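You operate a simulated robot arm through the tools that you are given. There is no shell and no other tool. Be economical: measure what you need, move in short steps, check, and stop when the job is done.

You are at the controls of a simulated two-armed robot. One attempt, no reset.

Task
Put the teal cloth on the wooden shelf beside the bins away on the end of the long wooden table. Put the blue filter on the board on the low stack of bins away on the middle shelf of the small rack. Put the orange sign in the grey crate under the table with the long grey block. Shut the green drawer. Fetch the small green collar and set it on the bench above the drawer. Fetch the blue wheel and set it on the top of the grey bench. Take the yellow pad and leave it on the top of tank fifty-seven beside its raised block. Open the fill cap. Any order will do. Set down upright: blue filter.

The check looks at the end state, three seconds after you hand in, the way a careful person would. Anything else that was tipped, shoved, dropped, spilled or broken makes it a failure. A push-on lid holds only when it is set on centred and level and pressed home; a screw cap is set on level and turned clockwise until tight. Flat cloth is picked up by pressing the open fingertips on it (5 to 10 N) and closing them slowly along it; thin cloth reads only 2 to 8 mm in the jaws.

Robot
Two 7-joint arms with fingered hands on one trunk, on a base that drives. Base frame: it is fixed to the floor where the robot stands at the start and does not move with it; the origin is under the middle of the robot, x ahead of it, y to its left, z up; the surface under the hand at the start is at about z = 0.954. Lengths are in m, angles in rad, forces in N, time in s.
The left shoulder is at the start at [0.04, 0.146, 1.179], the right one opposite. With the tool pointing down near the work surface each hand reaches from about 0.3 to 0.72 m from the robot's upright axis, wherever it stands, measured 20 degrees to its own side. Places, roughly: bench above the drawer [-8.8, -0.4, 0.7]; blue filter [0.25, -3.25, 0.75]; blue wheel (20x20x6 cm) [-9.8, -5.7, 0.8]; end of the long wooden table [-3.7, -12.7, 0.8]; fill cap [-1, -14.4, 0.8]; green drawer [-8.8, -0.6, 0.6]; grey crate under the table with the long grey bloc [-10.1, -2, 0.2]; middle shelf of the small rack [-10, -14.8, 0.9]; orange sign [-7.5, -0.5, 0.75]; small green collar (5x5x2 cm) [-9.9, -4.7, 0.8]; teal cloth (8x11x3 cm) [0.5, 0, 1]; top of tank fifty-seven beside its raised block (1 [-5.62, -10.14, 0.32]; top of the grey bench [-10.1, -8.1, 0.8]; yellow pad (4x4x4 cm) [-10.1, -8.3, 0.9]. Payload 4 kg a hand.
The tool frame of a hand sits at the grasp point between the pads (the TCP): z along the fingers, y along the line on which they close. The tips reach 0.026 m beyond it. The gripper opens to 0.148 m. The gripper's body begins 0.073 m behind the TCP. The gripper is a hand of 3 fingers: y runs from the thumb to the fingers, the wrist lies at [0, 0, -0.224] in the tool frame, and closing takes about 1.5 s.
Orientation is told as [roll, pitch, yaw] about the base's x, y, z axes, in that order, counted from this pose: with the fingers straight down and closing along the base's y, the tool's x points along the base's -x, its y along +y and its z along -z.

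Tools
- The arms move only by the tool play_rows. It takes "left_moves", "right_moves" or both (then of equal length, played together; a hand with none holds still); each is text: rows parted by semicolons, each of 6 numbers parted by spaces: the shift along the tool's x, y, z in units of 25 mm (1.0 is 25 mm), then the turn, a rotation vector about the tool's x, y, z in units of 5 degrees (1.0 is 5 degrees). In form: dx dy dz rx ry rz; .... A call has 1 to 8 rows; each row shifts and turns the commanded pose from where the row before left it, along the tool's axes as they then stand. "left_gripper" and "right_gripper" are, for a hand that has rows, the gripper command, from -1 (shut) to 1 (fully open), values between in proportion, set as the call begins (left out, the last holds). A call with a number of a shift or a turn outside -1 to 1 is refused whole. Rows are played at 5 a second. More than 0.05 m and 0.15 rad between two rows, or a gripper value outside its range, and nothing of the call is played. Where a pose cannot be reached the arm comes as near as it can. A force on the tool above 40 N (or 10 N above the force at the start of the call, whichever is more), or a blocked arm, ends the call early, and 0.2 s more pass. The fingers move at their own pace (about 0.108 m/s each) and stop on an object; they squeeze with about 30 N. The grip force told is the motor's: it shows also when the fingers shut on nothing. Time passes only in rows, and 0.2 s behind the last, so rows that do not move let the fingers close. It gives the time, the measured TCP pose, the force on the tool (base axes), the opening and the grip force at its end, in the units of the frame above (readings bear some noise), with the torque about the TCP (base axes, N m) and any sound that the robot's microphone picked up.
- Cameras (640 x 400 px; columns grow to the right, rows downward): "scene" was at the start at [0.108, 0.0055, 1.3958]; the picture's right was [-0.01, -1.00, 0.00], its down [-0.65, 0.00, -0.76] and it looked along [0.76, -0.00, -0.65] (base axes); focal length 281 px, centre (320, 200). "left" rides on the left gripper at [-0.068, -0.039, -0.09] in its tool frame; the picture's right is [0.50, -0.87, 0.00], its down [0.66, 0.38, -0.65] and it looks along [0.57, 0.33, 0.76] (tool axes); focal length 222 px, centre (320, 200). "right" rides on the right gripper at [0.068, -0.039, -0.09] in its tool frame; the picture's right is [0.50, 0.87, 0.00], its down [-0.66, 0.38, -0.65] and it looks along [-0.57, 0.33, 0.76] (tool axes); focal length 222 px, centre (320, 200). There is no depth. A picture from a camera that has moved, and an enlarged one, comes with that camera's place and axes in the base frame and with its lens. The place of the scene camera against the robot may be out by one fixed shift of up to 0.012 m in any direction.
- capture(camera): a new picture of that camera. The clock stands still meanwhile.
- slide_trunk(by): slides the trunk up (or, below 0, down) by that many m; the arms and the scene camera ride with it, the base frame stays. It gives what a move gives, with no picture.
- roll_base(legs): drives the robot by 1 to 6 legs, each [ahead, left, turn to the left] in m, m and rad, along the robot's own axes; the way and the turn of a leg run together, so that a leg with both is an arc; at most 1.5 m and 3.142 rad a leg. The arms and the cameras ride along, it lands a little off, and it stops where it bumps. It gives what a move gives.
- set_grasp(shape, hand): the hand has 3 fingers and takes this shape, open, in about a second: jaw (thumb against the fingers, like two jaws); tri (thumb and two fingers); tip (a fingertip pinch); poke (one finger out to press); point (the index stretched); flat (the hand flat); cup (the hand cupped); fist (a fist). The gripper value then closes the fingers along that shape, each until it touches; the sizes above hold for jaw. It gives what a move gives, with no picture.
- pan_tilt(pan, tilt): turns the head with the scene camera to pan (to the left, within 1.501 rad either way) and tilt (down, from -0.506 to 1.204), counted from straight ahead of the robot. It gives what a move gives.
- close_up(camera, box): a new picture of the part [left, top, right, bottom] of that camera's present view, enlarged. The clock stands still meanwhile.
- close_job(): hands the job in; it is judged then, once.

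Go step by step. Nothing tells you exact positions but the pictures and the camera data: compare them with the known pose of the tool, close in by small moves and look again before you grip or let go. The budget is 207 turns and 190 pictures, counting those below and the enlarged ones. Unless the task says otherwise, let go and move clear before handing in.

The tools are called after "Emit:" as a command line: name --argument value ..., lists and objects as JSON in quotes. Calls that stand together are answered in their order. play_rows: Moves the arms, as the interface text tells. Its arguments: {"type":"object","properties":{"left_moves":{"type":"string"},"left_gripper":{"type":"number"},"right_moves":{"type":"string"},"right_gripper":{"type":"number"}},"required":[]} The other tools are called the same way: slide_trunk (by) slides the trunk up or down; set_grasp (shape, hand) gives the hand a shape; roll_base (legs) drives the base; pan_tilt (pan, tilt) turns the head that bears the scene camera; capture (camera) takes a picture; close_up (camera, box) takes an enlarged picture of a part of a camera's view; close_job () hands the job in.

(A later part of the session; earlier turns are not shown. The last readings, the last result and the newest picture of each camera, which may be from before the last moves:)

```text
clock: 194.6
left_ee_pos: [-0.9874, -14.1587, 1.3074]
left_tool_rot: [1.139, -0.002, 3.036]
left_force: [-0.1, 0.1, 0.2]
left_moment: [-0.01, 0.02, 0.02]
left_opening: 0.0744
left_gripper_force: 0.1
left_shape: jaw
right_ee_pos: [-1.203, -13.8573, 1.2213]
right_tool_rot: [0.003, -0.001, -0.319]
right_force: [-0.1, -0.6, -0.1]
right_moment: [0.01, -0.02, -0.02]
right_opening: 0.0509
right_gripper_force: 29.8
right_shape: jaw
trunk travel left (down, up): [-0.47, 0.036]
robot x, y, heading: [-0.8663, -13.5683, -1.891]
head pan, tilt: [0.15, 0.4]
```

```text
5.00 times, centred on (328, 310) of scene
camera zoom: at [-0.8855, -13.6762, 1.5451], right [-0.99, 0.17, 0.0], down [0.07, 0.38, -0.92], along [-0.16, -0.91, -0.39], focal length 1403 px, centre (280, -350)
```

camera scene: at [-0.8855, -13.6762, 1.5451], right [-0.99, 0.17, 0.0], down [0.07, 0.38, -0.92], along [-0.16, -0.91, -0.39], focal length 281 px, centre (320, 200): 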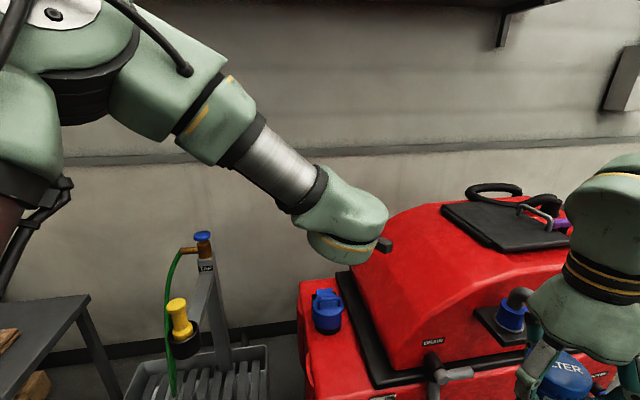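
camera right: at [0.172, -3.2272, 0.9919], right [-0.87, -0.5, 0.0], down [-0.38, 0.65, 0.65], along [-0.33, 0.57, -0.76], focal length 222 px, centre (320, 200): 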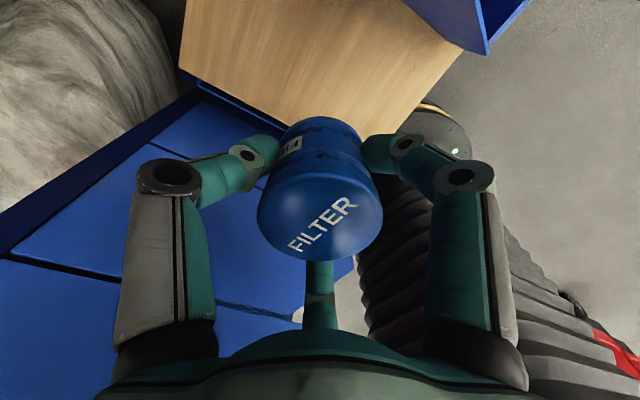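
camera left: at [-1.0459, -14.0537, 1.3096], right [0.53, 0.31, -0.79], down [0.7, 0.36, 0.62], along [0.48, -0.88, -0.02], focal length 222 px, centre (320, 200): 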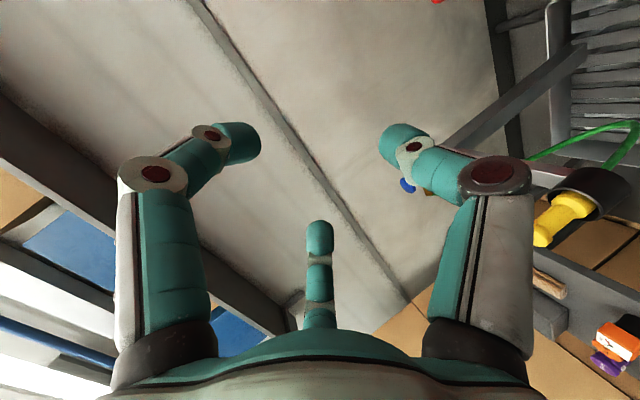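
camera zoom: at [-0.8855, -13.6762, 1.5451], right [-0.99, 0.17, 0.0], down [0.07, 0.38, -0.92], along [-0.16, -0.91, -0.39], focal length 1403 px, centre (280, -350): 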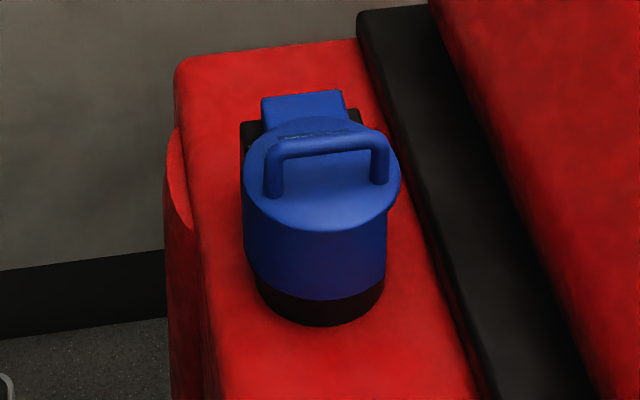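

I have a clear view: handle bar centre about (-1.04, -14.383, 0.885), along x; lid top about 0.857; hinge on the wall side. I lower the trunk and tilt the hand to about 40° below level.

Emit:
slide_trunk --by -0.25

Emit:
play_rows --left_moves "0 0 0 1 0 0;0 0 0 1 0 0;0 0 0 1 0 0;0 0 0 0 0 0" --left_gripper -0.3

Emit:
pan_tilt --pan 0.1 --tilt 0.6

Emit:
capture --camera "left"

Emit:
capture --camera "scene"

```text
clock: 197.2
left_ee_pos: [-0.9881, -14.1579, 1.0579]
left_tool_rot: [1.14, -0.004, 3.037]
left_force: [0.7, -1.0, 0.0]
left_moment: [0.01, 0.01, -0.02]
left_opening: 0.0747
left_gripper_force: 0.0
left_shape: jaw
right_ee_pos: [-1.2031, -13.8577, 0.9724]
right_tool_rot: [0.001, 0.0, -0.32]
right_force: [-0.7, 0.2, -0.9]
right_moment: [-0.03, 0.0, 0.01]
right_opening: 0.051
right_gripper_force: 29.9
right_shape: jaw
trunk travel left (down, up): [-0.22, 0.286]
robot x, y, heading: [-0.8652, -13.5715, -1.892]
head pan, tilt: [0.15, 0.4]
```

```text
clock: 198.2
left_ee_pos: [-0.9873, -14.1585, 1.0573]
left_tool_rot: [0.877, -0.003, 3.038]
left_force: [0.2, -0.3, -0.1]
left_moment: [-0.01, 0.0, -0.02]
left_opening: 0.052
left_gripper_force: 0.0
left_shape: jaw
right_ee_pos: [-1.2038, -13.8571, 0.9729]
right_tool_rot: [0.0, 0.0, -0.319]
right_force: [0.5, -0.1, -0.1]
right_moment: [0.0, 0.01, 0.03]
right_opening: 0.051
right_gripper_force: 30.0
right_shape: jaw
trunk travel left (down, up): [-0.22, 0.286]
robot x, y, heading: [-0.865, -13.5711, -1.891]
head pan, tilt: [0.15, 0.4]
```

```text
clock: 198.9
left_ee_pos: [-0.9876, -14.1577, 1.0578]
left_tool_rot: [0.876, -0.004, 3.036]
left_force: [0.5, -0.3, 0.8]
left_moment: [0.01, 0.05, -0.05]
left_opening: 0.0518
left_gripper_force: 0.0
left_shape: jaw
right_ee_pos: [-1.2034, -13.8573, 0.9723]
right_tool_rot: [0.003, 0.0, -0.32]
right_force: [0.7, 1.0, -0.5]
right_moment: [0.01, 0.0, 0.0]
right_opening: 0.0507
right_gripper_force: 30.4
right_shape: jaw
trunk travel left (down, up): [-0.22, 0.286]
robot x, y, heading: [-0.8659, -13.5756, -1.895]
head pan, tilt: [0.099, 0.6]
```

```text
138 pictures are left
camera left: at [-1.046, -14.0579, 1.0849], right [0.55, 0.5, -0.67], down [0.68, 0.19, 0.71], along [0.48, -0.85, -0.23], focal length 222 px, centre (320, 200)
```

left: 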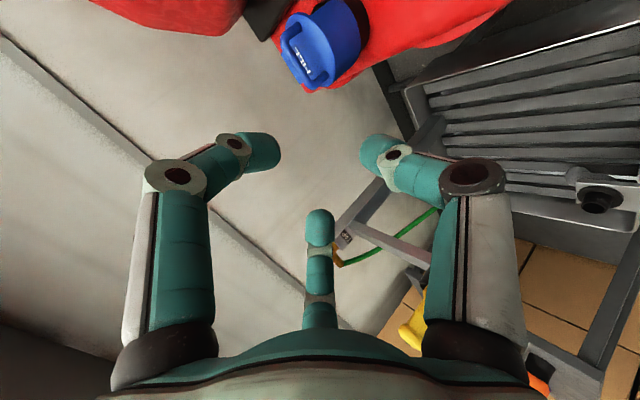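

```text
137 pictures are left
camera scene: at [-0.8891, -13.671, 1.2769], right [-0.98, 0.22, 0.0], down [0.12, 0.55, -0.83], along [-0.18, -0.81, -0.56], focal length 281 px, centre (320, 200)
```

scene: 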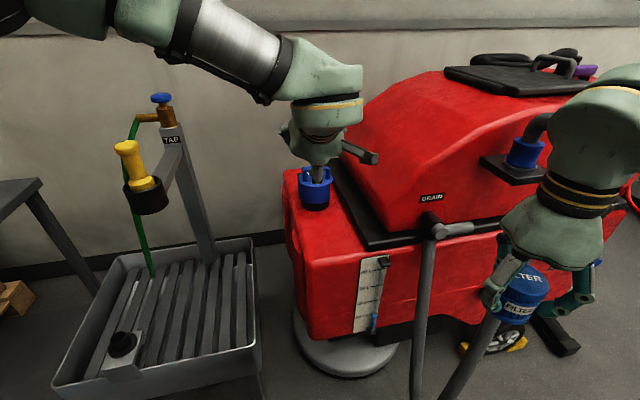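

Emit:
play_rows --left_moves "-0.15 0.13 1 0 0 0;-0.15 0.13 1 0 0 0;-0.15 0.13 1 0 0 0;-0.15 0.13 1 0 0 0;-0.15 0.13 1 0 0 0;-0.15 0.12 1 0 0 0;-0.15 0.12 1 0 0 0;-0.15 0.12 0.8 0 0 0" --left_gripper -0.6

Emit:
capture --camera "left"

Emit:
capture --camera "scene"

```text
clock: 200.7
left_ee_pos: [-1.037, -14.3203, 0.9501]
left_tool_rot: [0.878, -0.002, 3.036]
left_force: [0.2, -0.3, 0.1]
left_moment: [-0.03, -0.01, 0.02]
left_opening: 0.0297
left_gripper_force: 0.0
left_shape: jaw
right_ee_pos: [-1.2023, -13.8589, 0.9731]
right_tool_rot: [0.004, -0.001, -0.318]
right_force: [0.7, 0.6, 0.0]
right_moment: [0.01, -0.02, -0.01]
right_opening: 0.0507
right_gripper_force: 30.3
right_shape: jaw
trunk travel left (down, up): [-0.22, 0.286]
robot x, y, heading: [-0.8655, -13.5717, -1.889]
head pan, tilt: [0.099, 0.6]
```

```text
136 pictures are left
camera left: at [-1.0958, -14.2201, 0.9787], right [0.55, 0.5, -0.67], down [0.68, 0.19, 0.71], along [0.48, -0.85, -0.23], focal length 222 px, centre (320, 200)
```

left: 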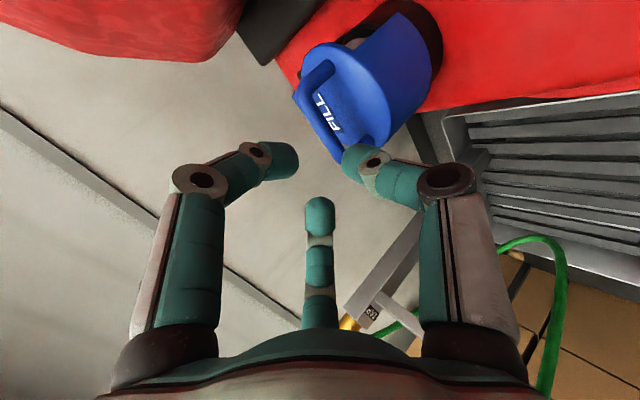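

```text
135 pictures are left
camera scene: at [-0.8894, -13.6716, 1.2768], right [-0.98, 0.22, 0.0], down [0.12, 0.55, -0.82], along [-0.18, -0.8, -0.57], focal length 281 px, centre (320, 200)
```

scene: 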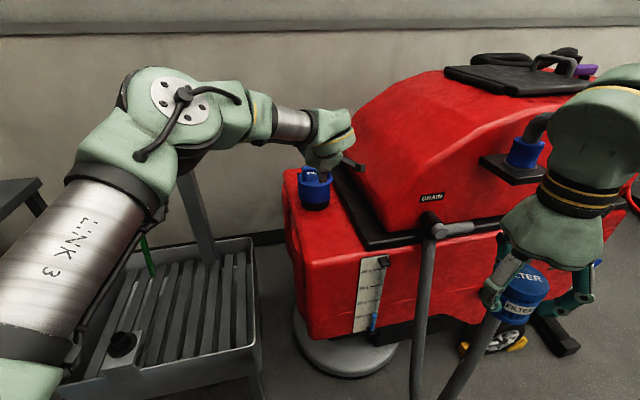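

The bar lies straight along the hand's axis about 9 cm ahead. I advance slowly with the jaws 3 cm open.

Emit:
play_rows --left_moves "-0.1 0.1 0.5 0 0 0;0 0 0.5 0 0 0;0 0 0.5 0 0 0;0 0 0.5 0 0 0;0 0 0 0 0 0"

Emit:
capture --camera "left"

```text
clock: 201.9
left_ee_pos: [-1.0428, -14.3598, 0.9222]
left_tool_rot: [0.878, -0.004, 3.037]
left_force: [-0.8, 0.9, -0.3]
left_moment: [-0.01, -0.01, 0.02]
left_opening: 0.03
left_gripper_force: 0.1
left_shape: jaw
right_ee_pos: [-1.2031, -13.8576, 0.9729]
right_tool_rot: [0.002, 0.0, -0.32]
right_force: [-0.2, -0.1, -1.4]
right_moment: [0.01, 0.0, 0.0]
right_opening: 0.0511
right_gripper_force: 30.0
right_shape: jaw
trunk travel left (down, up): [-0.22, 0.286]
robot x, y, heading: [-0.8659, -13.5729, -1.892]
head pan, tilt: [0.099, 0.6]
```

```text
134 pictures are left
camera left: at [-1.102, -14.2587, 0.9497], right [0.55, 0.5, -0.67], down [0.68, 0.19, 0.71], along [0.48, -0.85, -0.23], focal length 222 px, centre (320, 200)
```

left: 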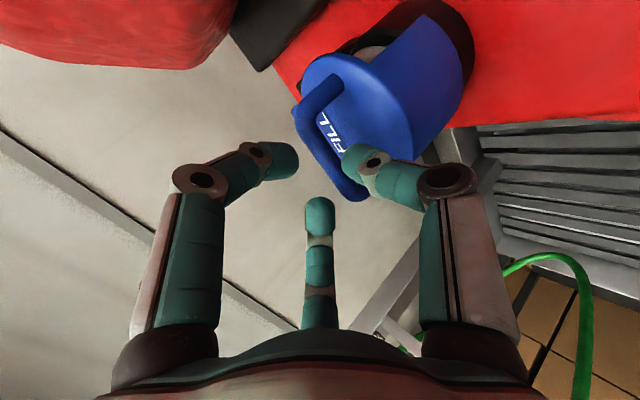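

Emit:
play_rows --left_moves "0 0 0.4 0 0 0;0 0 0.4 0 0 0;0 0 0.4 0 0 0;0 0 0 0 0 0"

Emit:
capture --camera "left"

```text
clock: 202.9
left_ee_pos: [-1.0451, -14.3822, 0.9042]
left_tool_rot: [0.877, -0.003, 3.037]
left_force: [-0.4, 0.2, -0.2]
left_moment: [0.0, -0.01, 0.02]
left_opening: 0.0301
left_gripper_force: 0.2
left_shape: jaw
right_ee_pos: [-1.2028, -13.8567, 0.9726]
right_tool_rot: [0.003, -0.002, -0.319]
right_force: [0.0, -0.1, -0.3]
right_moment: [-0.02, -0.02, -0.01]
right_opening: 0.0508
right_gripper_force: 30.0
right_shape: jaw
trunk travel left (down, up): [-0.22, 0.286]
robot x, y, heading: [-0.8647, -13.5727, -1.893]
head pan, tilt: [0.099, 0.6]
```

```text
133 pictures are left
camera left: at [-1.1031, -14.2819, 0.9316], right [0.55, 0.5, -0.67], down [0.68, 0.19, 0.71], along [0.48, -0.85, -0.23], focal length 222 px, centre (320, 200)
```

left: 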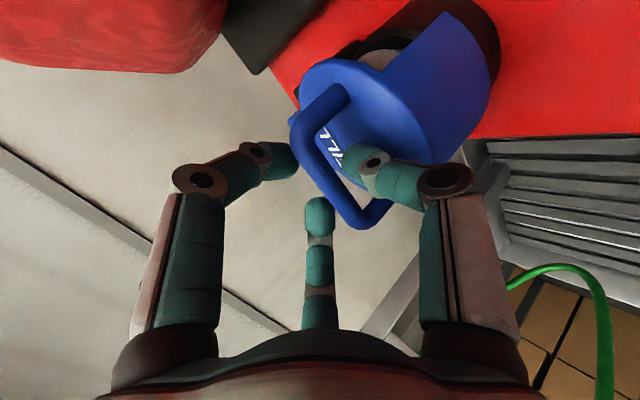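

The thumb is now inside the handle, with the bar between the thumb and the fingers. I nudge forward 8 mm and close.

Emit:
play_rows --left_moves "0 0 0.35 0 0 0;0 0 0 0 0 0"

Emit:
play_rows --left_moves "0 0 0 0 0 0;0 0 0 0 0 0;0 0 0 0 0 0;0 0 0 0 0 0;0 0 0 0 0 0" --left_gripper -1

Emit:
capture --camera "left"

```text
clock: 203.5
left_ee_pos: [-1.0448, -14.3889, 0.8982]
left_tool_rot: [0.879, -0.002, 3.037]
left_force: [-0.3, -0.1, 0.0]
left_moment: [0.0, 0.0, 0.02]
left_opening: 0.0301
left_gripper_force: 0.0
left_shape: jaw
right_ee_pos: [-1.2016, -13.8579, 0.9722]
right_tool_rot: [0.002, 0.0, -0.32]
right_force: [0.6, 0.0, -1.5]
right_moment: [0.03, -0.01, 0.03]
right_opening: 0.0508
right_gripper_force: 30.4
right_shape: jaw
trunk travel left (down, up): [-0.22, 0.286]
robot x, y, heading: [-0.8663, -13.5721, -1.89]
head pan, tilt: [0.099, 0.6]
```

```text
clock: 204.7
left_ee_pos: [-1.045, -14.3903, 0.8973]
left_tool_rot: [0.879, 0.0, 3.037]
left_force: [-2.3, -0.9, -2.6]
left_moment: [-0.08, 0.08, 0.03]
left_opening: 0.0
left_gripper_force: 30.0
left_shape: jaw
right_ee_pos: [-1.203, -13.8595, 0.9714]
right_tool_rot: [0.002, 0.001, -0.32]
right_force: [-0.1, 0.4, -0.1]
right_moment: [-0.03, -0.01, 0.01]
right_opening: 0.0507
right_gripper_force: 29.5
right_shape: jaw
trunk travel left (down, up): [-0.22, 0.286]
robot x, y, heading: [-0.8637, -13.5705, -1.892]
head pan, tilt: [0.099, 0.6]
```

```text
132 pictures are left
camera left: at [-1.1044, -14.2892, 0.9249], right [0.55, 0.5, -0.67], down [0.68, 0.19, 0.71], along [0.48, -0.85, -0.23], focal length 222 px, centre (320, 200)
```

left: 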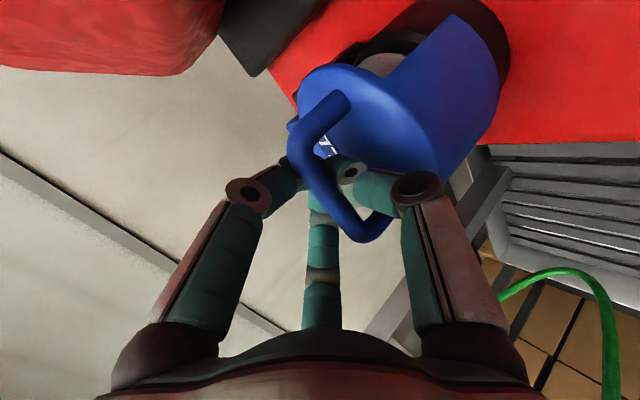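

Emit:
play_rows --left_moves "0 0.4 -0.1 0 0 0;0 0.4 -0.1 0 0 0;0 0.4 0 0 0 0;0 0 0 0 0 0"

Emit:
capture --camera "left"

Emit:
close_up --camera "scene" --box '[260, 100, 404, 220]'

```text
clock: 205.7
left_ee_pos: [-1.0413, -14.3971, 0.9074]
left_tool_rot: [0.873, 0.001, 3.031]
left_force: [-26.4, -15.0, -16.7]
left_moment: [-0.06, 0.34, 0.15]
left_opening: 0.0001
left_gripper_force: 30.1
left_shape: jaw
left hand out of reach, approached as far as the arm can: row 1, 2, 3
right_ee_pos: [-1.2078, -13.8605, 0.9679]
right_tool_rot: [0.007, -0.004, -0.321]
right_force: [-0.5, 0.0, 0.1]
right_moment: [0.01, -0.03, -0.01]
right_opening: 0.0512
right_gripper_force: 29.9
right_shape: jaw
trunk travel left (down, up): [-0.22, 0.286]
robot x, y, heading: [-0.8663, -13.5702, -1.893]
head pan, tilt: [0.099, 0.6]
```

```text
131 pictures are left
camera left: at [-1.0988, -14.2961, 0.9362], right [0.56, 0.5, -0.66], down [0.68, 0.18, 0.71], along [0.48, -0.85, -0.24], focal length 222 px, centre (320, 200)
```

left: 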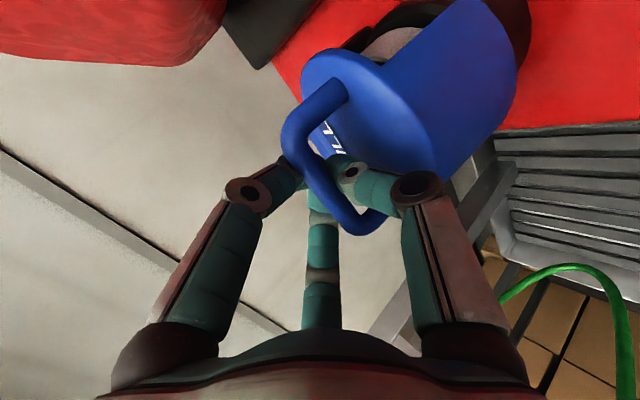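

```text
3.33 times, centred on (332, 160) of scene
camera zoom: at [-0.8944, -13.6761, 1.2762], right [-0.98, 0.22, 0.0], down [0.13, 0.55, -0.82], along [-0.18, -0.8, -0.57], focal length 936 px, centre (280, 333)
```

zoom: 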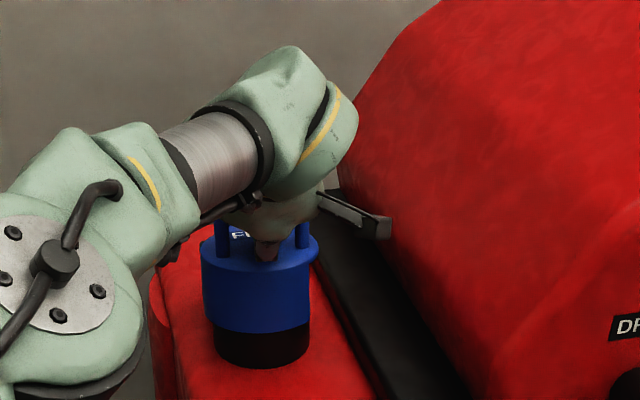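

The arm is at the end of its reach here. I release, withdraw the hand, and turn the base right so the left shoulder comes nearer.

Emit:
play_rows --left_moves "0 -0.6 0.1 0 0 0;0 0 0 0 0 0;0 0 0 0 0 0;0 0 0 0 0 0" --left_gripper -0.6

Emit:
play_rows --left_moves "0 0 -0.5 0 0 0;0 0 -0.5 0 0 0;0 0 -1 0 0 0;0 0 -1 0 0 0;0 0 -1 0 0 0;0 0 -1 0 0 0;0 0 -1 0 0 0;0 0 -1 0 0 0"

Emit:
roll_base --legs '[[0, 0, -0.65]]'

Emit:
pan_tilt --pan 0.5 --tilt 0.75

Emit:
capture --camera "scene"

```text
clock: 206.7
left_ee_pos: [-1.0325, -14.3876, 0.9004]
left_tool_rot: [0.88, -0.004, 3.038]
left_force: [-0.2, 0.5, 0.2]
left_moment: [-0.01, 0.02, -0.01]
left_opening: 0.0294
left_gripper_force: 0.1
left_shape: jaw
right_ee_pos: [-1.202, -13.8583, 0.9724]
right_tool_rot: [0.002, 0.0, -0.32]
right_force: [-0.4, 0.4, -1.3]
right_moment: [0.01, -0.01, 0.01]
right_opening: 0.0509
right_gripper_force: 30.2
right_shape: jaw
trunk travel left (down, up): [-0.22, 0.286]
robot x, y, heading: [-0.8665, -13.5752, -1.891]
head pan, tilt: [0.099, 0.6]
```

```text
clock: 208.5
left_ee_pos: [-1.0175, -14.2541, 1.0115]
left_tool_rot: [0.88, -0.004, 3.037]
left_force: [0.3, 0.5, 0.4]
left_moment: [-0.02, 0.03, -0.01]
left_opening: 0.0292
left_gripper_force: 0.0
left_shape: jaw
right_ee_pos: [-1.2034, -13.8581, 0.973]
right_tool_rot: [0.001, 0.001, -0.317]
right_force: [-0.6, -0.7, 0.1]
right_moment: [-0.05, 0.02, 0.0]
right_opening: 0.051
right_gripper_force: 29.8
right_shape: jaw
trunk travel left (down, up): [-0.22, 0.286]
robot x, y, heading: [-0.8625, -13.5695, -1.889]
head pan, tilt: [0.099, 0.6]
```

```text
clock: 210.7
left_ee_pos: [-1.3909, -14.0341, 1.0109]
left_tool_rot: [0.877, -0.002, 2.408]
left_force: [1.2, 0.8, 0.3]
left_moment: [-0.02, -0.03, 0.0]
left_opening: 0.0293
left_gripper_force: 0.1
left_shape: jaw
right_ee_pos: [-1.3064, -13.6055, 0.9727]
right_tool_rot: [0.002, 0.002, -0.946]
right_force: [-0.7, -0.4, -0.5]
right_moment: [0.02, -0.01, -0.01]
right_opening: 0.051
right_gripper_force: 30.1
right_shape: jaw
trunk travel left (down, up): [-0.22, 0.286]
robot x, y, heading: [-0.8668, -13.5734, -2.522]
head pan, tilt: [0.099, 0.6]
```

```text
clock: 211.5
left_ee_pos: [-1.3904, -14.0343, 1.0105]
left_tool_rot: [0.878, -0.004, 2.409]
left_force: [-0.4, -0.5, -1.0]
left_moment: [-0.01, 0.0, -0.03]
left_opening: 0.0294
left_gripper_force: 0.1
left_shape: jaw
right_ee_pos: [-1.3072, -13.6049, 0.9721]
right_tool_rot: [0.001, 0.0, -0.948]
right_force: [-0.3, 0.0, -0.9]
right_moment: [0.03, -0.03, 0.0]
right_opening: 0.0507
right_gripper_force: 30.3
right_shape: jaw
trunk travel left (down, up): [-0.22, 0.286]
robot x, y, heading: [-0.8655, -13.5733, -2.523]
head pan, tilt: [0.499, 0.75]
```

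```text
129 pictures are left
camera scene: at [-0.916, -13.6518, 1.264], right [-0.9, 0.44, 0.0], down [0.3, 0.61, -0.73], along [-0.32, -0.66, -0.68], focal length 281 px, centre (320, 200)
```

scene: 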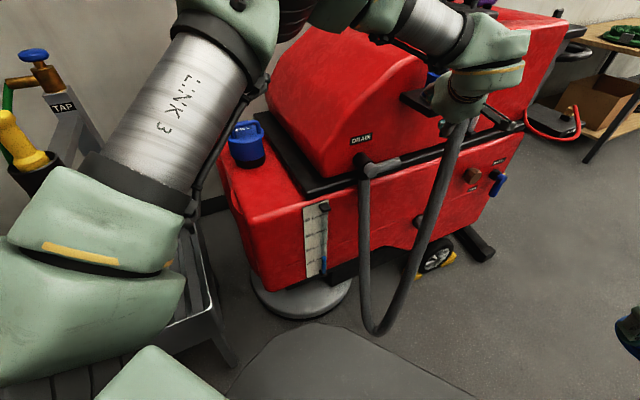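

The base turned without touching. I swing the hand back to the approach line in front of the cap.

Emit:
play_rows --left_moves "0 0 0 0 0.77 -0.64;0 0 0 0 0.77 -0.64;0 0 0 0 0.77 -0.64;0 0 0 0 0.77 -0.64;0 0 0 0 0.77 -0.64;0 0 0 0 0.77 -0.64;0 0 0 0 0.77 -0.64;0 0 0 0 0.15 -0.13"

Emit:
play_rows --left_moves "1 0 0 0 0 0;1 0 0 0 0 0;1 0 0 0 0 0;1 0 0 0 0 0;1 0 0 0 0 0;1 0 0 0 0 0;1 0 0 0 0 0;1 0 0 0 0 0"

Emit:
play_rows --left_moves "1 0 0 0 0 0;1 0 0 0 0 0;1 0 0 0 0 0;1 0 0 0 0 0;1 0 0 0 0 0;0 0 0 0 0 0"

```text
clock: 213.3
left_ee_pos: [-1.392, -14.0351, 1.0107]
left_tool_rot: [0.879, -0.003, 3.038]
left_force: [0.0, 0.5, -1.1]
left_moment: [-0.01, 0.0, 0.0]
left_opening: 0.0291
left_gripper_force: 0.0
left_shape: jaw
right_ee_pos: [-1.3071, -13.6044, 0.971]
right_tool_rot: [0.002, -0.001, -0.949]
right_force: [0.0, 0.6, 0.6]
right_moment: [0.01, 0.05, -0.02]
right_opening: 0.0505
right_gripper_force: 30.0
right_shape: jaw
trunk travel left (down, up): [-0.22, 0.286]
robot x, y, heading: [-0.8654, -13.5741, -2.518]
head pan, tilt: [0.499, 0.75]
```

```text
clock: 215.1
left_ee_pos: [-1.1908, -14.0568, 1.0079]
left_tool_rot: [0.877, -0.003, 3.037]
left_force: [0.3, -0.5, -0.4]
left_moment: [0.02, 0.02, 0.01]
left_opening: 0.0294
left_gripper_force: 0.1
left_shape: jaw
right_ee_pos: [-1.307, -13.6054, 0.9725]
right_tool_rot: [0.001, 0.001, -0.948]
right_force: [0.7, 1.0, -0.1]
right_moment: [0.01, -0.02, 0.0]
right_opening: 0.0507
right_gripper_force: 30.3
right_shape: jaw
trunk travel left (down, up): [-0.22, 0.286]
robot x, y, heading: [-0.863, -13.5734, -2.521]
head pan, tilt: [0.499, 0.75]
```

```text
clock: 216.5
left_ee_pos: [-1.0678, -14.0693, 1.0073]
left_tool_rot: [0.877, -0.003, 3.036]
left_force: [0.0, 0.3, -0.4]
left_moment: [0.04, 0.01, 0.03]
left_opening: 0.0294
left_gripper_force: 0.1
left_shape: jaw
right_ee_pos: [-1.3078, -13.6055, 0.9727]
right_tool_rot: [0.002, 0.0, -0.949]
right_force: [0.3, -0.2, -0.7]
right_moment: [0.03, -0.01, 0.03]
right_opening: 0.0511
right_gripper_force: 30.0
right_shape: jaw
trunk travel left (down, up): [-0.22, 0.286]
robot x, y, heading: [-0.8672, -13.5716, -2.521]
head pan, tilt: [0.499, 0.75]
```

Emit:
play_rows --left_moves "0.25 0.53 1 0 0 0;0.25 0.53 1 0 0 0;0.25 0.53 1 0 0 0;0.25 0.53 1 0 0 0;0.25 0.53 1 0 0 0;0.25 0.52 1 0 0 0;0.25 0.52 1 0 0 0;0.25 0.52 0.95 0 0 0"

Emit:
play_rows --left_moves "0.22 0.52 1 0 0 0;0 0 0.6 0 0 0;0 0 0.6 0 0 0;0 0 0.6 0 0 0;0 0 0 0 0 0"

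Emit:
capture --camera "left"

```text
clock: 218.3
left_ee_pos: [-1.0422, -14.2943, 0.9606]
left_tool_rot: [0.878, -0.003, 3.034]
left_force: [-0.8, 0.4, 0.4]
left_moment: [0.0, 0.01, -0.01]
left_opening: 0.0291
left_gripper_force: 0.0
left_shape: jaw
right_ee_pos: [-1.3064, -13.6065, 0.9719]
right_tool_rot: [0.001, 0.0, -0.947]
right_force: [0.3, 0.2, -0.5]
right_moment: [-0.02, 0.01, 0.0]
right_opening: 0.051
right_gripper_force: 30.0
right_shape: jaw
trunk travel left (down, up): [-0.22, 0.286]
robot x, y, heading: [-0.8644, -13.5723, -2.522]
head pan, tilt: [0.499, 0.75]
```

```text
clock: 219.5
left_ee_pos: [-1.0431, -14.3539, 0.9285]
left_tool_rot: [0.876, -0.002, 3.038]
left_force: [0.9, 0.0, -0.5]
left_moment: [0.01, -0.03, -0.01]
left_opening: 0.0294
left_gripper_force: 0.1
left_shape: jaw
right_ee_pos: [-1.3073, -13.6053, 0.9718]
right_tool_rot: [0.001, 0.0, -0.949]
right_force: [0.1, -0.2, -0.4]
right_moment: [0.0, 0.03, 0.01]
right_opening: 0.0507
right_gripper_force: 29.7
right_shape: jaw
trunk travel left (down, up): [-0.22, 0.286]
robot x, y, heading: [-0.866, -13.5699, -2.521]
head pan, tilt: [0.499, 0.75]
```

```text
128 pictures are left
camera left: at [-1.1015, -14.2532, 0.9564], right [0.55, 0.5, -0.67], down [0.68, 0.19, 0.71], along [0.48, -0.85, -0.23], focal length 222 px, centre (320, 200)
```

left: 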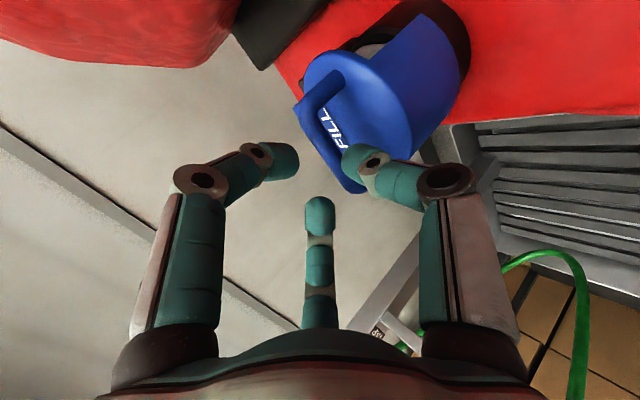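

Emit:
play_rows --left_moves "0 0 0.5 0 0 0;0 0 0.5 0 0 0;0 0 0.5 0 0 0;0 0 0.4 0 0 0;0 0 0 0 0 0"

Emit:
play_rows --left_moves "0 0 0 0 0 0;0 0 0 0 0 0;0 0 0 0 0 0;0 0 0 0 0 0;0 0.4 -0.1 0 0 0;0 0.4 0 0 0 0;0 0 0 0 0 0" --left_gripper -1

Emit:
capture --camera "left"

```text
clock: 220.7
left_ee_pos: [-1.047, -14.3906, 0.898]
left_tool_rot: [0.876, -0.003, 3.037]
left_force: [0.0, 0.2, -0.2]
left_moment: [-0.01, -0.03, -0.01]
left_opening: 0.0293
left_gripper_force: 0.0
left_shape: jaw
right_ee_pos: [-1.3076, -13.6062, 0.9719]
right_tool_rot: [0.002, -0.001, -0.948]
right_force: [-0.6, -0.1, -1.1]
right_moment: [-0.01, -0.03, 0.0]
right_opening: 0.0506
right_gripper_force: 30.4
right_shape: jaw
trunk travel left (down, up): [-0.22, 0.286]
robot x, y, heading: [-0.8677, -13.5692, -2.52]
head pan, tilt: [0.499, 0.75]
```

```text
clock: 222.3
left_ee_pos: [-1.0469, -14.4051, 0.9116]
left_tool_rot: [0.873, -0.001, 3.037]
left_force: [-0.9, -6.8, -10.0]
left_moment: [0.0, 0.01, 0.14]
left_opening: 0.0
left_gripper_force: 29.8
left_shape: jaw
right_ee_pos: [-1.3066, -13.6077, 0.9725]
right_tool_rot: [0.002, 0.002, -0.947]
right_force: [-0.1, -0.3, -0.4]
right_moment: [-0.02, 0.01, 0.0]
right_opening: 0.051
right_gripper_force: 30.2
right_shape: jaw
trunk travel left (down, up): [-0.22, 0.286]
robot x, y, heading: [-0.8687, -13.5707, -2.523]
head pan, tilt: [0.499, 0.75]
```

```text
127 pictures are left
camera left: at [-1.1058, -14.304, 0.9402], right [0.55, 0.5, -0.66], down [0.68, 0.19, 0.71], along [0.48, -0.84, -0.24], focal length 222 px, centre (320, 200)
```

left: 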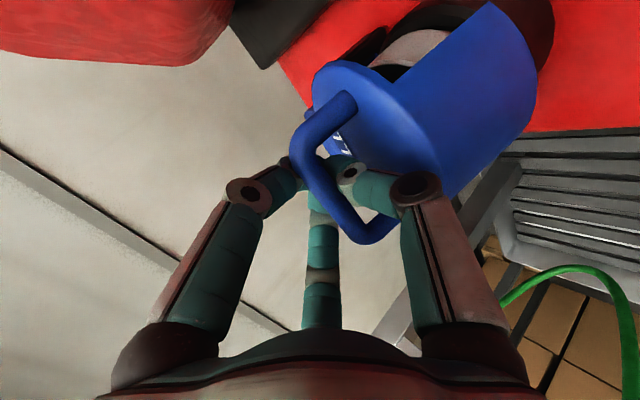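

The lid is lifting. I continue along the arc.

Emit:
play_rows --left_moves "0 0.4 0.05 0.4 0 0;0 0.4 0.1 0.4 0 0;0 0.4 0.15 0.4 0 0;0 0 0 0 0 0"

Emit:
capture --camera "left"

```text
clock: 223.3
left_ee_pos: [-1.0487, -14.4295, 0.9292]
left_tool_rot: [0.767, -0.004, 3.038]
left_force: [7.6, -4.5, -11.5]
left_moment: [0.09, -0.06, 0.12]
left_opening: 0.0
left_gripper_force: 30.2
left_shape: jaw
right_ee_pos: [-1.3065, -13.608, 0.9725]
right_tool_rot: [0.004, 0.0, -0.948]
right_force: [0.4, 0.1, 0.0]
right_moment: [-0.01, -0.03, 0.0]
right_opening: 0.0507
right_gripper_force: 30.0
right_shape: jaw
trunk travel left (down, up): [-0.22, 0.286]
robot x, y, heading: [-0.867, -13.5718, -2.523]
head pan, tilt: [0.499, 0.75]
```

```text
126 pictures are left
camera left: at [-1.1074, -14.3332, 0.9671], right [0.56, 0.57, -0.6], down [0.67, 0.11, 0.73], along [0.48, -0.81, -0.32], focal length 222 px, centre (320, 200)
```

left: 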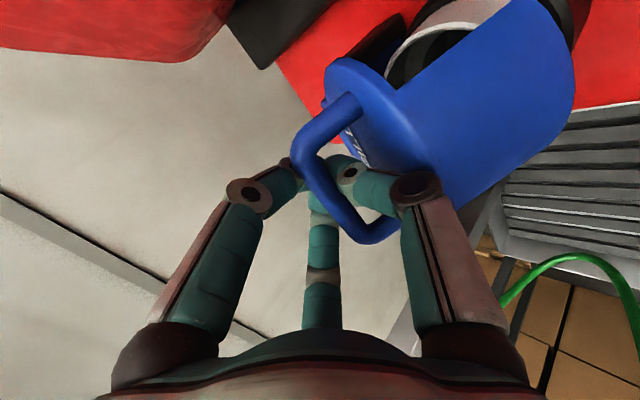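

Emit:
play_rows --left_moves "0 0.38 0.12 0.5 0 0;0 0.36 0.18 0.5 0 0;0 0.34 0.22 0.5 0 0;0 0 0 0 0 0"

Emit:
capture --camera "left"

Emit:
capture --camera "scene"

```text
clock: 224.3
left_ee_pos: [-1.0497, -14.4549, 0.9406]
left_tool_rot: [0.637, -0.006, 3.041]
left_force: [18.2, 8.3, -9.4]
left_moment: [1.22, -0.35, -0.31]
left_opening: 0.0
left_gripper_force: 29.7
left_shape: jaw
right_ee_pos: [-1.3056, -13.6047, 0.9725]
right_tool_rot: [0.001, 0.002, -0.948]
right_force: [-0.4, -0.3, -1.0]
right_moment: [-0.01, -0.01, 0.01]
right_opening: 0.051
right_gripper_force: 30.1
right_shape: jaw
trunk travel left (down, up): [-0.22, 0.286]
robot x, y, heading: [-0.8624, -13.5717, -2.52]
head pan, tilt: [0.499, 0.75]
```

```text
125 pictures are left
camera left: at [-1.1093, -14.3643, 0.9902], right [0.57, 0.64, -0.52], down [0.66, 0.02, 0.75], along [0.49, -0.77, -0.42], focal length 222 px, centre (320, 200)
```

left: 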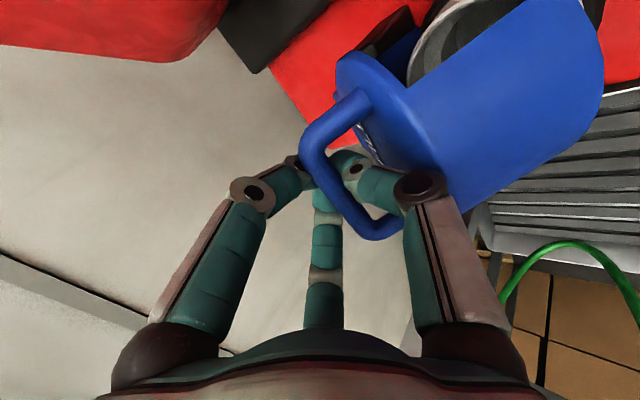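

```text
124 pictures are left
camera scene: at [-0.9129, -13.6523, 1.2641], right [-0.9, 0.44, 0.0], down [0.3, 0.61, -0.73], along [-0.32, -0.66, -0.68], focal length 281 px, centre (320, 200)
```

scene: 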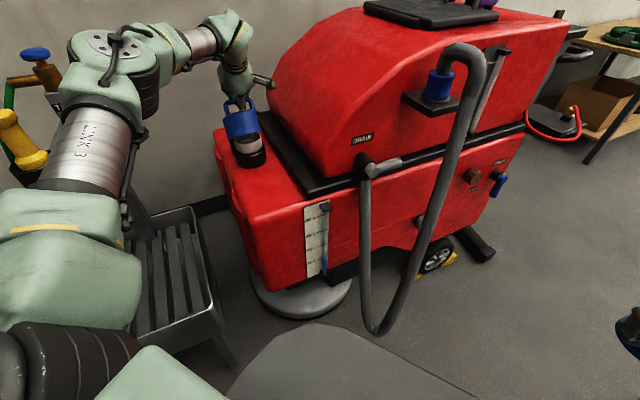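

Emit:
play_rows --left_moves "0 0.25 0.1 1 0 0;0 0.25 0.2 1 0 0;0 0.25 0.25 1 0 0;0 0 0 0 0 0"

Emit:
capture --camera "left"

Emit:
close_up --camera "scene" --box '[180, 50, 324, 170]'

```text
clock: 225.3
left_ee_pos: [-1.0498, -14.4641, 0.9413]
left_tool_rot: [0.553, -0.006, 3.039]
left_force: [18.7, 2.0, -12.7]
left_moment: [0.44, -0.24, -0.21]
left_opening: 0.0003
left_gripper_force: 29.7
left_shape: jaw
left hand out of reach, approached as far as the arm can: row 2, 3
right_ee_pos: [-1.3052, -13.6076, 0.9725]
right_tool_rot: [0.001, 0.003, -0.948]
right_force: [-0.5, -0.6, 0.2]
right_moment: [0.0, 0.0, 0.0]
right_opening: 0.051
right_gripper_force: 29.9
right_shape: jaw
trunk travel left (down, up): [-0.22, 0.286]
robot x, y, heading: [-0.8676, -13.5742, -2.518]
head pan, tilt: [0.499, 0.75]
```

```text
123 pictures are left
camera left: at [-1.1101, -14.3772, 0.9978], right [0.57, 0.68, -0.46], down [0.66, -0.05, 0.75], along [0.49, -0.73, -0.48], focal length 222 px, centre (320, 200)
```

left: 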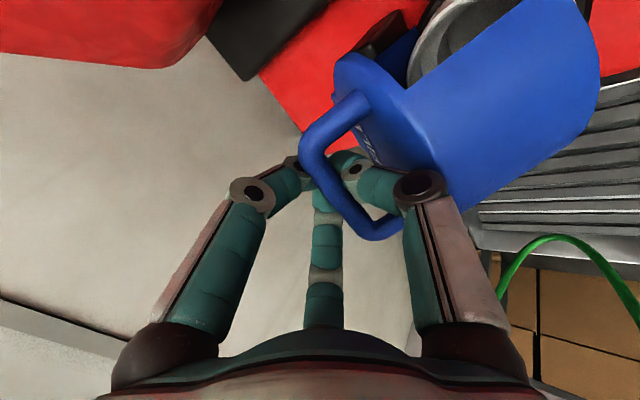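

```text
3.33 times, centred on (252, 110) of scene
camera zoom: at [-0.9132, -13.654, 1.2639], right [-0.9, 0.44, 0.0], down [0.3, 0.62, -0.73], along [-0.32, -0.66, -0.68], focal length 936 px, centre (547, 500)
```

zoom: 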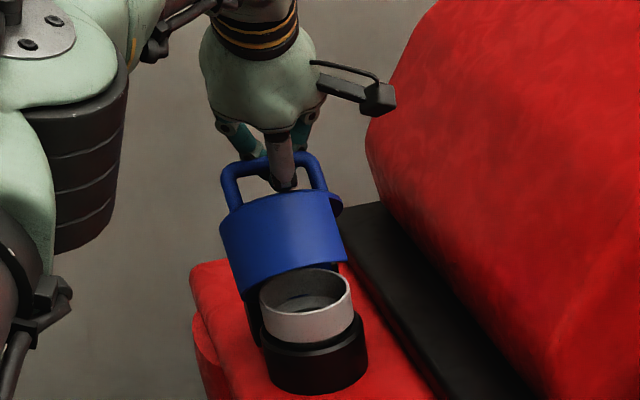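

The lid is open about 60–70° and the arm is at its limit. I relax the grip slightly to see whether the lid stays.

Emit:
play_rows --left_moves "0 -0.1 0 0 0 0;0 0 0 0 0 0;0 0 0 0 0 0" --left_gripper -0.8

Emit:
capture --camera "left"

Emit:
close_up --camera "scene" --box '[180, 50, 324, 170]'

```text
clock: 226.1
left_ee_pos: [-1.0558, -14.4598, 0.942]
left_tool_rot: [0.555, -0.006, 3.032]
left_force: [-1.7, 0.8, 1.5]
left_moment: [0.11, 0.0, 0.01]
left_opening: 0.0147
left_gripper_force: 0.0
left_shape: jaw
right_ee_pos: [-1.3076, -13.6042, 0.9733]
right_tool_rot: [0.003, 0.001, -0.949]
right_force: [-0.3, 0.8, -1.2]
right_moment: [-0.02, 0.0, -0.04]
right_opening: 0.0509
right_gripper_force: 30.2
right_shape: jaw
trunk travel left (down, up): [-0.22, 0.286]
robot x, y, heading: [-0.8655, -13.5719, -2.524]
head pan, tilt: [0.499, 0.75]
```

```text
121 pictures are left
camera left: at [-1.1154, -14.3722, 0.9989], right [0.57, 0.68, -0.46], down [0.66, -0.05, 0.75], along [0.49, -0.73, -0.47], focal length 222 px, centre (320, 200)
```

left: 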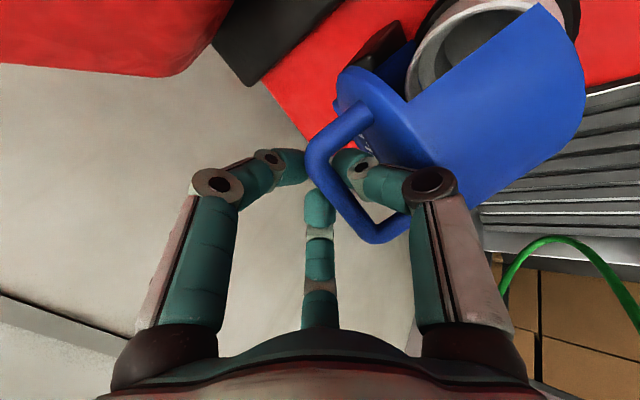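

```text
3.33 times, centred on (252, 110) of scene
camera zoom: at [-0.9157, -13.6519, 1.264], right [-0.9, 0.44, 0.0], down [0.3, 0.61, -0.73], along [-0.32, -0.66, -0.68], focal length 936 px, centre (547, 500)
```

zoom: 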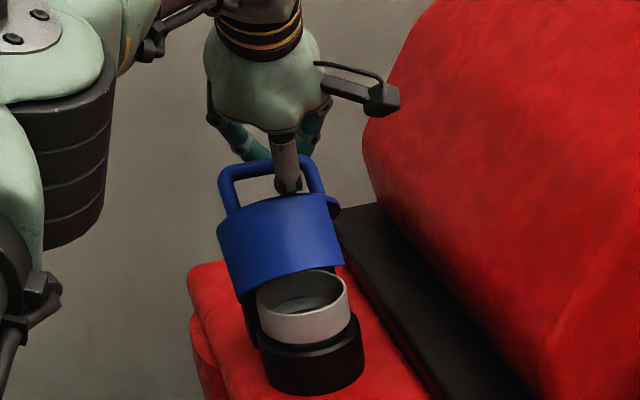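

Emit:
play_rows --left_moves "0 0 -0.5 0 0 0;0 0 -0.5 0 0 0;0 0 -0.5 0 0 0;0 0 -0.5 0 0 0;0 0 0 0 0 0"

Emit:
capture --camera "left"

Emit:
close_up --camera "scene" --box '[180, 50, 324, 170]'

```text
clock: 227.3
left_ee_pos: [-1.0528, -14.4339, 0.983]
left_tool_rot: [0.553, -0.003, 3.037]
left_force: [1.0, -0.6, 0.3]
left_moment: [-0.01, 0.02, 0.05]
left_opening: 0.015
left_gripper_force: 0.1
left_shape: jaw
right_ee_pos: [-1.3074, -13.6053, 0.9723]
right_tool_rot: [0.002, 0.001, -0.949]
right_force: [-0.3, 1.3, -0.9]
right_moment: [0.01, 0.01, 0.04]
right_opening: 0.0512
right_gripper_force: 29.9
right_shape: jaw
trunk travel left (down, up): [-0.22, 0.286]
robot x, y, heading: [-0.8634, -13.5716, -2.519]
head pan, tilt: [0.499, 0.75]
```

```text
119 pictures are left
camera left: at [-1.112, -14.3474, 1.0394], right [0.57, 0.68, -0.46], down [0.66, -0.05, 0.75], along [0.49, -0.73, -0.47], focal length 222 px, centre (320, 200)
```

left: 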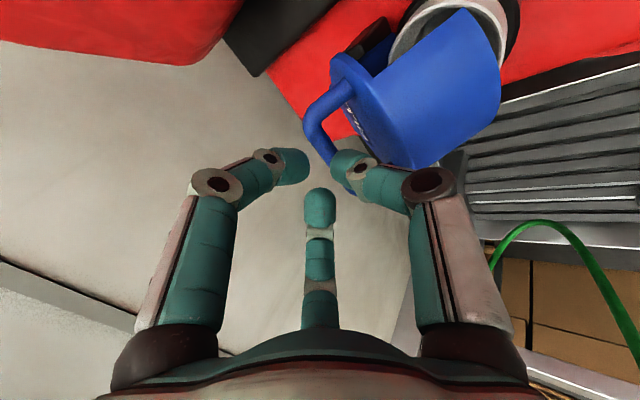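

```text
3.33 times, centred on (252, 110) of scene
camera zoom: at [-0.9161, -13.6522, 1.2639], right [-0.9, 0.44, 0.0], down [0.3, 0.61, -0.73], along [-0.32, -0.66, -0.68], focal length 936 px, centre (547, 500)
```

zoom: 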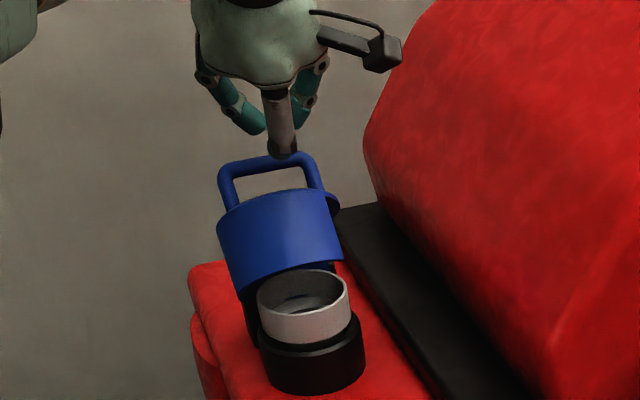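

The lid stays open by itself at roughly 60°. I'll pull the hand clear, close the fingers, and push the lid further back from the front.

Emit:
play_rows --left_moves "0 0 -0.8 0 0 0;0 0 -0.8 0 0 0;0 0 -0.8 0 0 0;0 -0.9 -0.6 0 0 0;0 -0.9 -0.6 0 0 0;0 -0.9 -0.6 0 0 0;0 -0.9 -0.6 0 0 0;0 -0.9 -0.6 0 0 0" --left_gripper -1

Emit:
play_rows --left_moves "0 -0.9 -0.6 0 0 0;0 -0.9 -0.6 0 0 0;0 0 0 -1 0 0;0 0 0 -1 0 0;0 0 0 -1 0 0;0 0 0 -1 0 0;0 0 0 -1 0 0;0 0 0 -1 0 0"

Emit:
capture --camera "scene"

```text
clock: 229.1
left_ee_pos: [-1.0312, -14.2678, 1.0383]
left_tool_rot: [0.554, -0.004, 3.037]
left_force: [0.2, 0.7, 0.3]
left_moment: [0.02, 0.02, 0.02]
left_opening: 0.0
left_gripper_force: 29.7
left_shape: jaw
right_ee_pos: [-1.3071, -13.6035, 0.9725]
right_tool_rot: [0.003, 0.0, -0.948]
right_force: [0.2, -0.6, -1.0]
right_moment: [0.0, 0.02, -0.01]
right_opening: 0.0509
right_gripper_force: 29.8
right_shape: jaw
trunk travel left (down, up): [-0.22, 0.286]
robot x, y, heading: [-0.8644, -13.5712, -2.527]
head pan, tilt: [0.499, 0.75]
```

```text
clock: 230.9
left_ee_pos: [-1.0272, -14.2143, 1.0403]
left_tool_rot: [1.078, -0.003, 3.035]
left_force: [-0.1, 0.2, 0.0]
left_moment: [0.03, -0.02, -0.02]
left_opening: 0.0
left_gripper_force: 29.7
left_shape: jaw
right_ee_pos: [-1.3074, -13.6048, 0.9711]
right_tool_rot: [0.0, 0.0, -0.949]
right_force: [0.7, 0.6, -0.6]
right_moment: [0.0, -0.01, 0.0]
right_opening: 0.051
right_gripper_force: 29.6
right_shape: jaw
trunk travel left (down, up): [-0.22, 0.286]
robot x, y, heading: [-0.8668, -13.5676, -2.52]
head pan, tilt: [0.499, 0.75]
```

```text
117 pictures are left
camera scene: at [-0.9162, -13.6516, 1.264], right [-0.9, 0.44, 0.0], down [0.3, 0.61, -0.73], along [-0.32, -0.66, -0.68], focal length 281 px, centre (320, 200)
```

scene: 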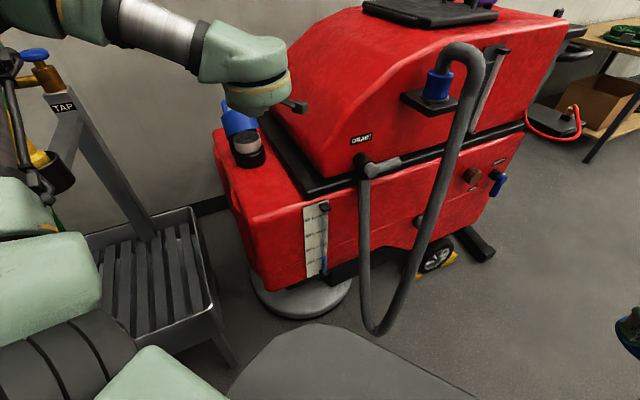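

Emit:
play_rows --left_moves "0 -0.82 0.44 0 0 0;0 -0.82 0.44 0 0 0;0 -0.82 0.44 0 0 0;0 -0.8 0.43 0 0 0;0 0.47 0.88 0 0 0;0 0.47 0.88 0 0 0;0 0.47 0.88 0 0 0;0 0 0 0 0 0"

Emit:
capture --camera "left"

Emit:
play_rows --left_moves "0 0.35 0.6 0 0 0;0 0.35 0.6 0 0 0;0 0.35 0.6 0 0 0;0 0.35 0.6 0 0 0;0 0 0 0 0 0"

Emit:
capture --camera "left"

Emit:
capture --camera "scene"

```text
clock: 232.7
left_ee_pos: [-1.0601, -14.285, 0.97]
left_tool_rot: [1.076, -0.003, 3.036]
left_force: [0.2, 0.7, -0.2]
left_moment: [0.01, 0.01, 0.0]
left_opening: 0.0002
left_gripper_force: 29.5
left_shape: jaw
left hand out of reach, approached as far as the arm can: row 3, 4
right_ee_pos: [-1.3082, -13.6038, 0.9724]
right_tool_rot: [0.002, -0.001, -0.948]
right_force: [0.2, 0.1, 0.2]
right_moment: [0.02, 0.0, 0.05]
right_opening: 0.0511
right_gripper_force: 30.2
right_shape: jaw
trunk travel left (down, up): [-0.22, 0.286]
robot x, y, heading: [-0.8658, -13.5686, -2.519]
head pan, tilt: [0.499, 0.75]
```

```text
116 pictures are left
camera left: at [-1.1188, -14.1812, 0.9786], right [0.54, 0.36, -0.76], down [0.7, 0.33, 0.64], along [0.48, -0.88, -0.07], focal length 222 px, centre (320, 200)
```

left: 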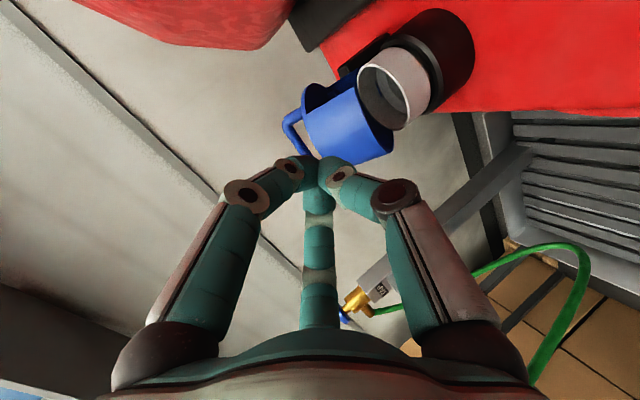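

```text
clock: 233.9
left_ee_pos: [-1.0666, -14.356, 0.9738]
left_tool_rot: [1.076, -0.003, 3.035]
left_force: [-0.1, -0.2, 0.0]
left_moment: [-0.04, -0.04, -0.04]
left_opening: 0.0
left_gripper_force: 30.1
left_shape: jaw
right_ee_pos: [-1.3072, -13.6047, 0.971]
right_tool_rot: [0.002, 0.0, -0.948]
right_force: [-0.4, 0.2, -0.3]
right_moment: [0.02, -0.01, 0.01]
right_opening: 0.0509
right_gripper_force: 30.3
right_shape: jaw
trunk travel left (down, up): [-0.22, 0.286]
robot x, y, heading: [-0.8681, -13.5717, -2.515]
head pan, tilt: [0.499, 0.75]
```

```text
115 pictures are left
camera left: at [-1.1252, -14.2516, 0.9827], right [0.54, 0.36, -0.76], down [0.7, 0.32, 0.64], along [0.48, -0.88, -0.07], focal length 222 px, centre (320, 200)
```

left: 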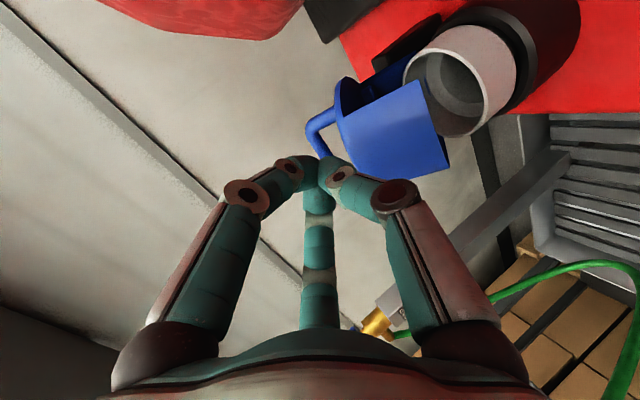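

```text
114 pictures are left
camera scene: at [-0.9158, -13.6516, 1.264], right [-0.9, 0.44, 0.0], down [0.3, 0.61, -0.73], along [-0.32, -0.66, -0.68], focal length 281 px, centre (320, 200)
```

scene: 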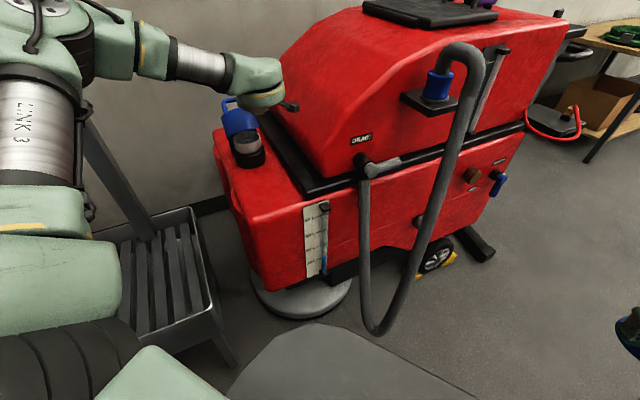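

Emit:
play_rows --left_moves "0.4 -0.35 -0.6 0 0 0;0.4 -0.35 -0.6 0 0 0;0.3 -0.35 -0.6 0 0 0;0 -0.7 0.37 0 0 0;0 -0.7 0.37 0 0 0;0 0 0 0 0 0"

Emit:
capture --camera "left"

```text
clock: 235.3
left_ee_pos: [-1.0535, -14.3168, 0.949]
left_tool_rot: [1.071, -0.004, 3.039]
left_force: [-0.2, 0.1, -0.8]
left_moment: [0.0, 0.02, 0.0]
left_opening: 0.0
left_gripper_force: 30.4
left_shape: jaw
left hand out of reach, approached as far as the arm can: row 3, 4, 5
right_ee_pos: [-1.307, -13.605, 0.9726]
right_tool_rot: [0.0, 0.0, -0.947]
right_force: [-0.4, -0.2, -0.7]
right_moment: [0.0, -0.01, -0.01]
right_opening: 0.0509
right_gripper_force: 30.3
right_shape: jaw
trunk travel left (down, up): [-0.22, 0.286]
robot x, y, heading: [-0.8654, -13.5715, -2.516]
head pan, tilt: [0.499, 0.75]
```

```text
113 pictures are left
camera left: at [-1.1109, -14.2122, 0.9578], right [0.54, 0.36, -0.76], down [0.69, 0.32, 0.64], along [0.48, -0.87, -0.08], focal length 222 px, centre (320, 200)
```

left: 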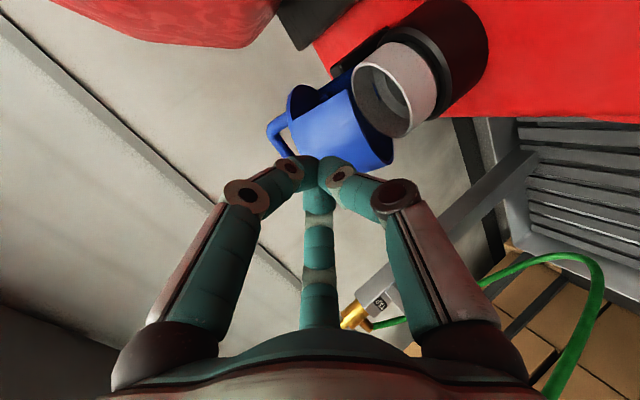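

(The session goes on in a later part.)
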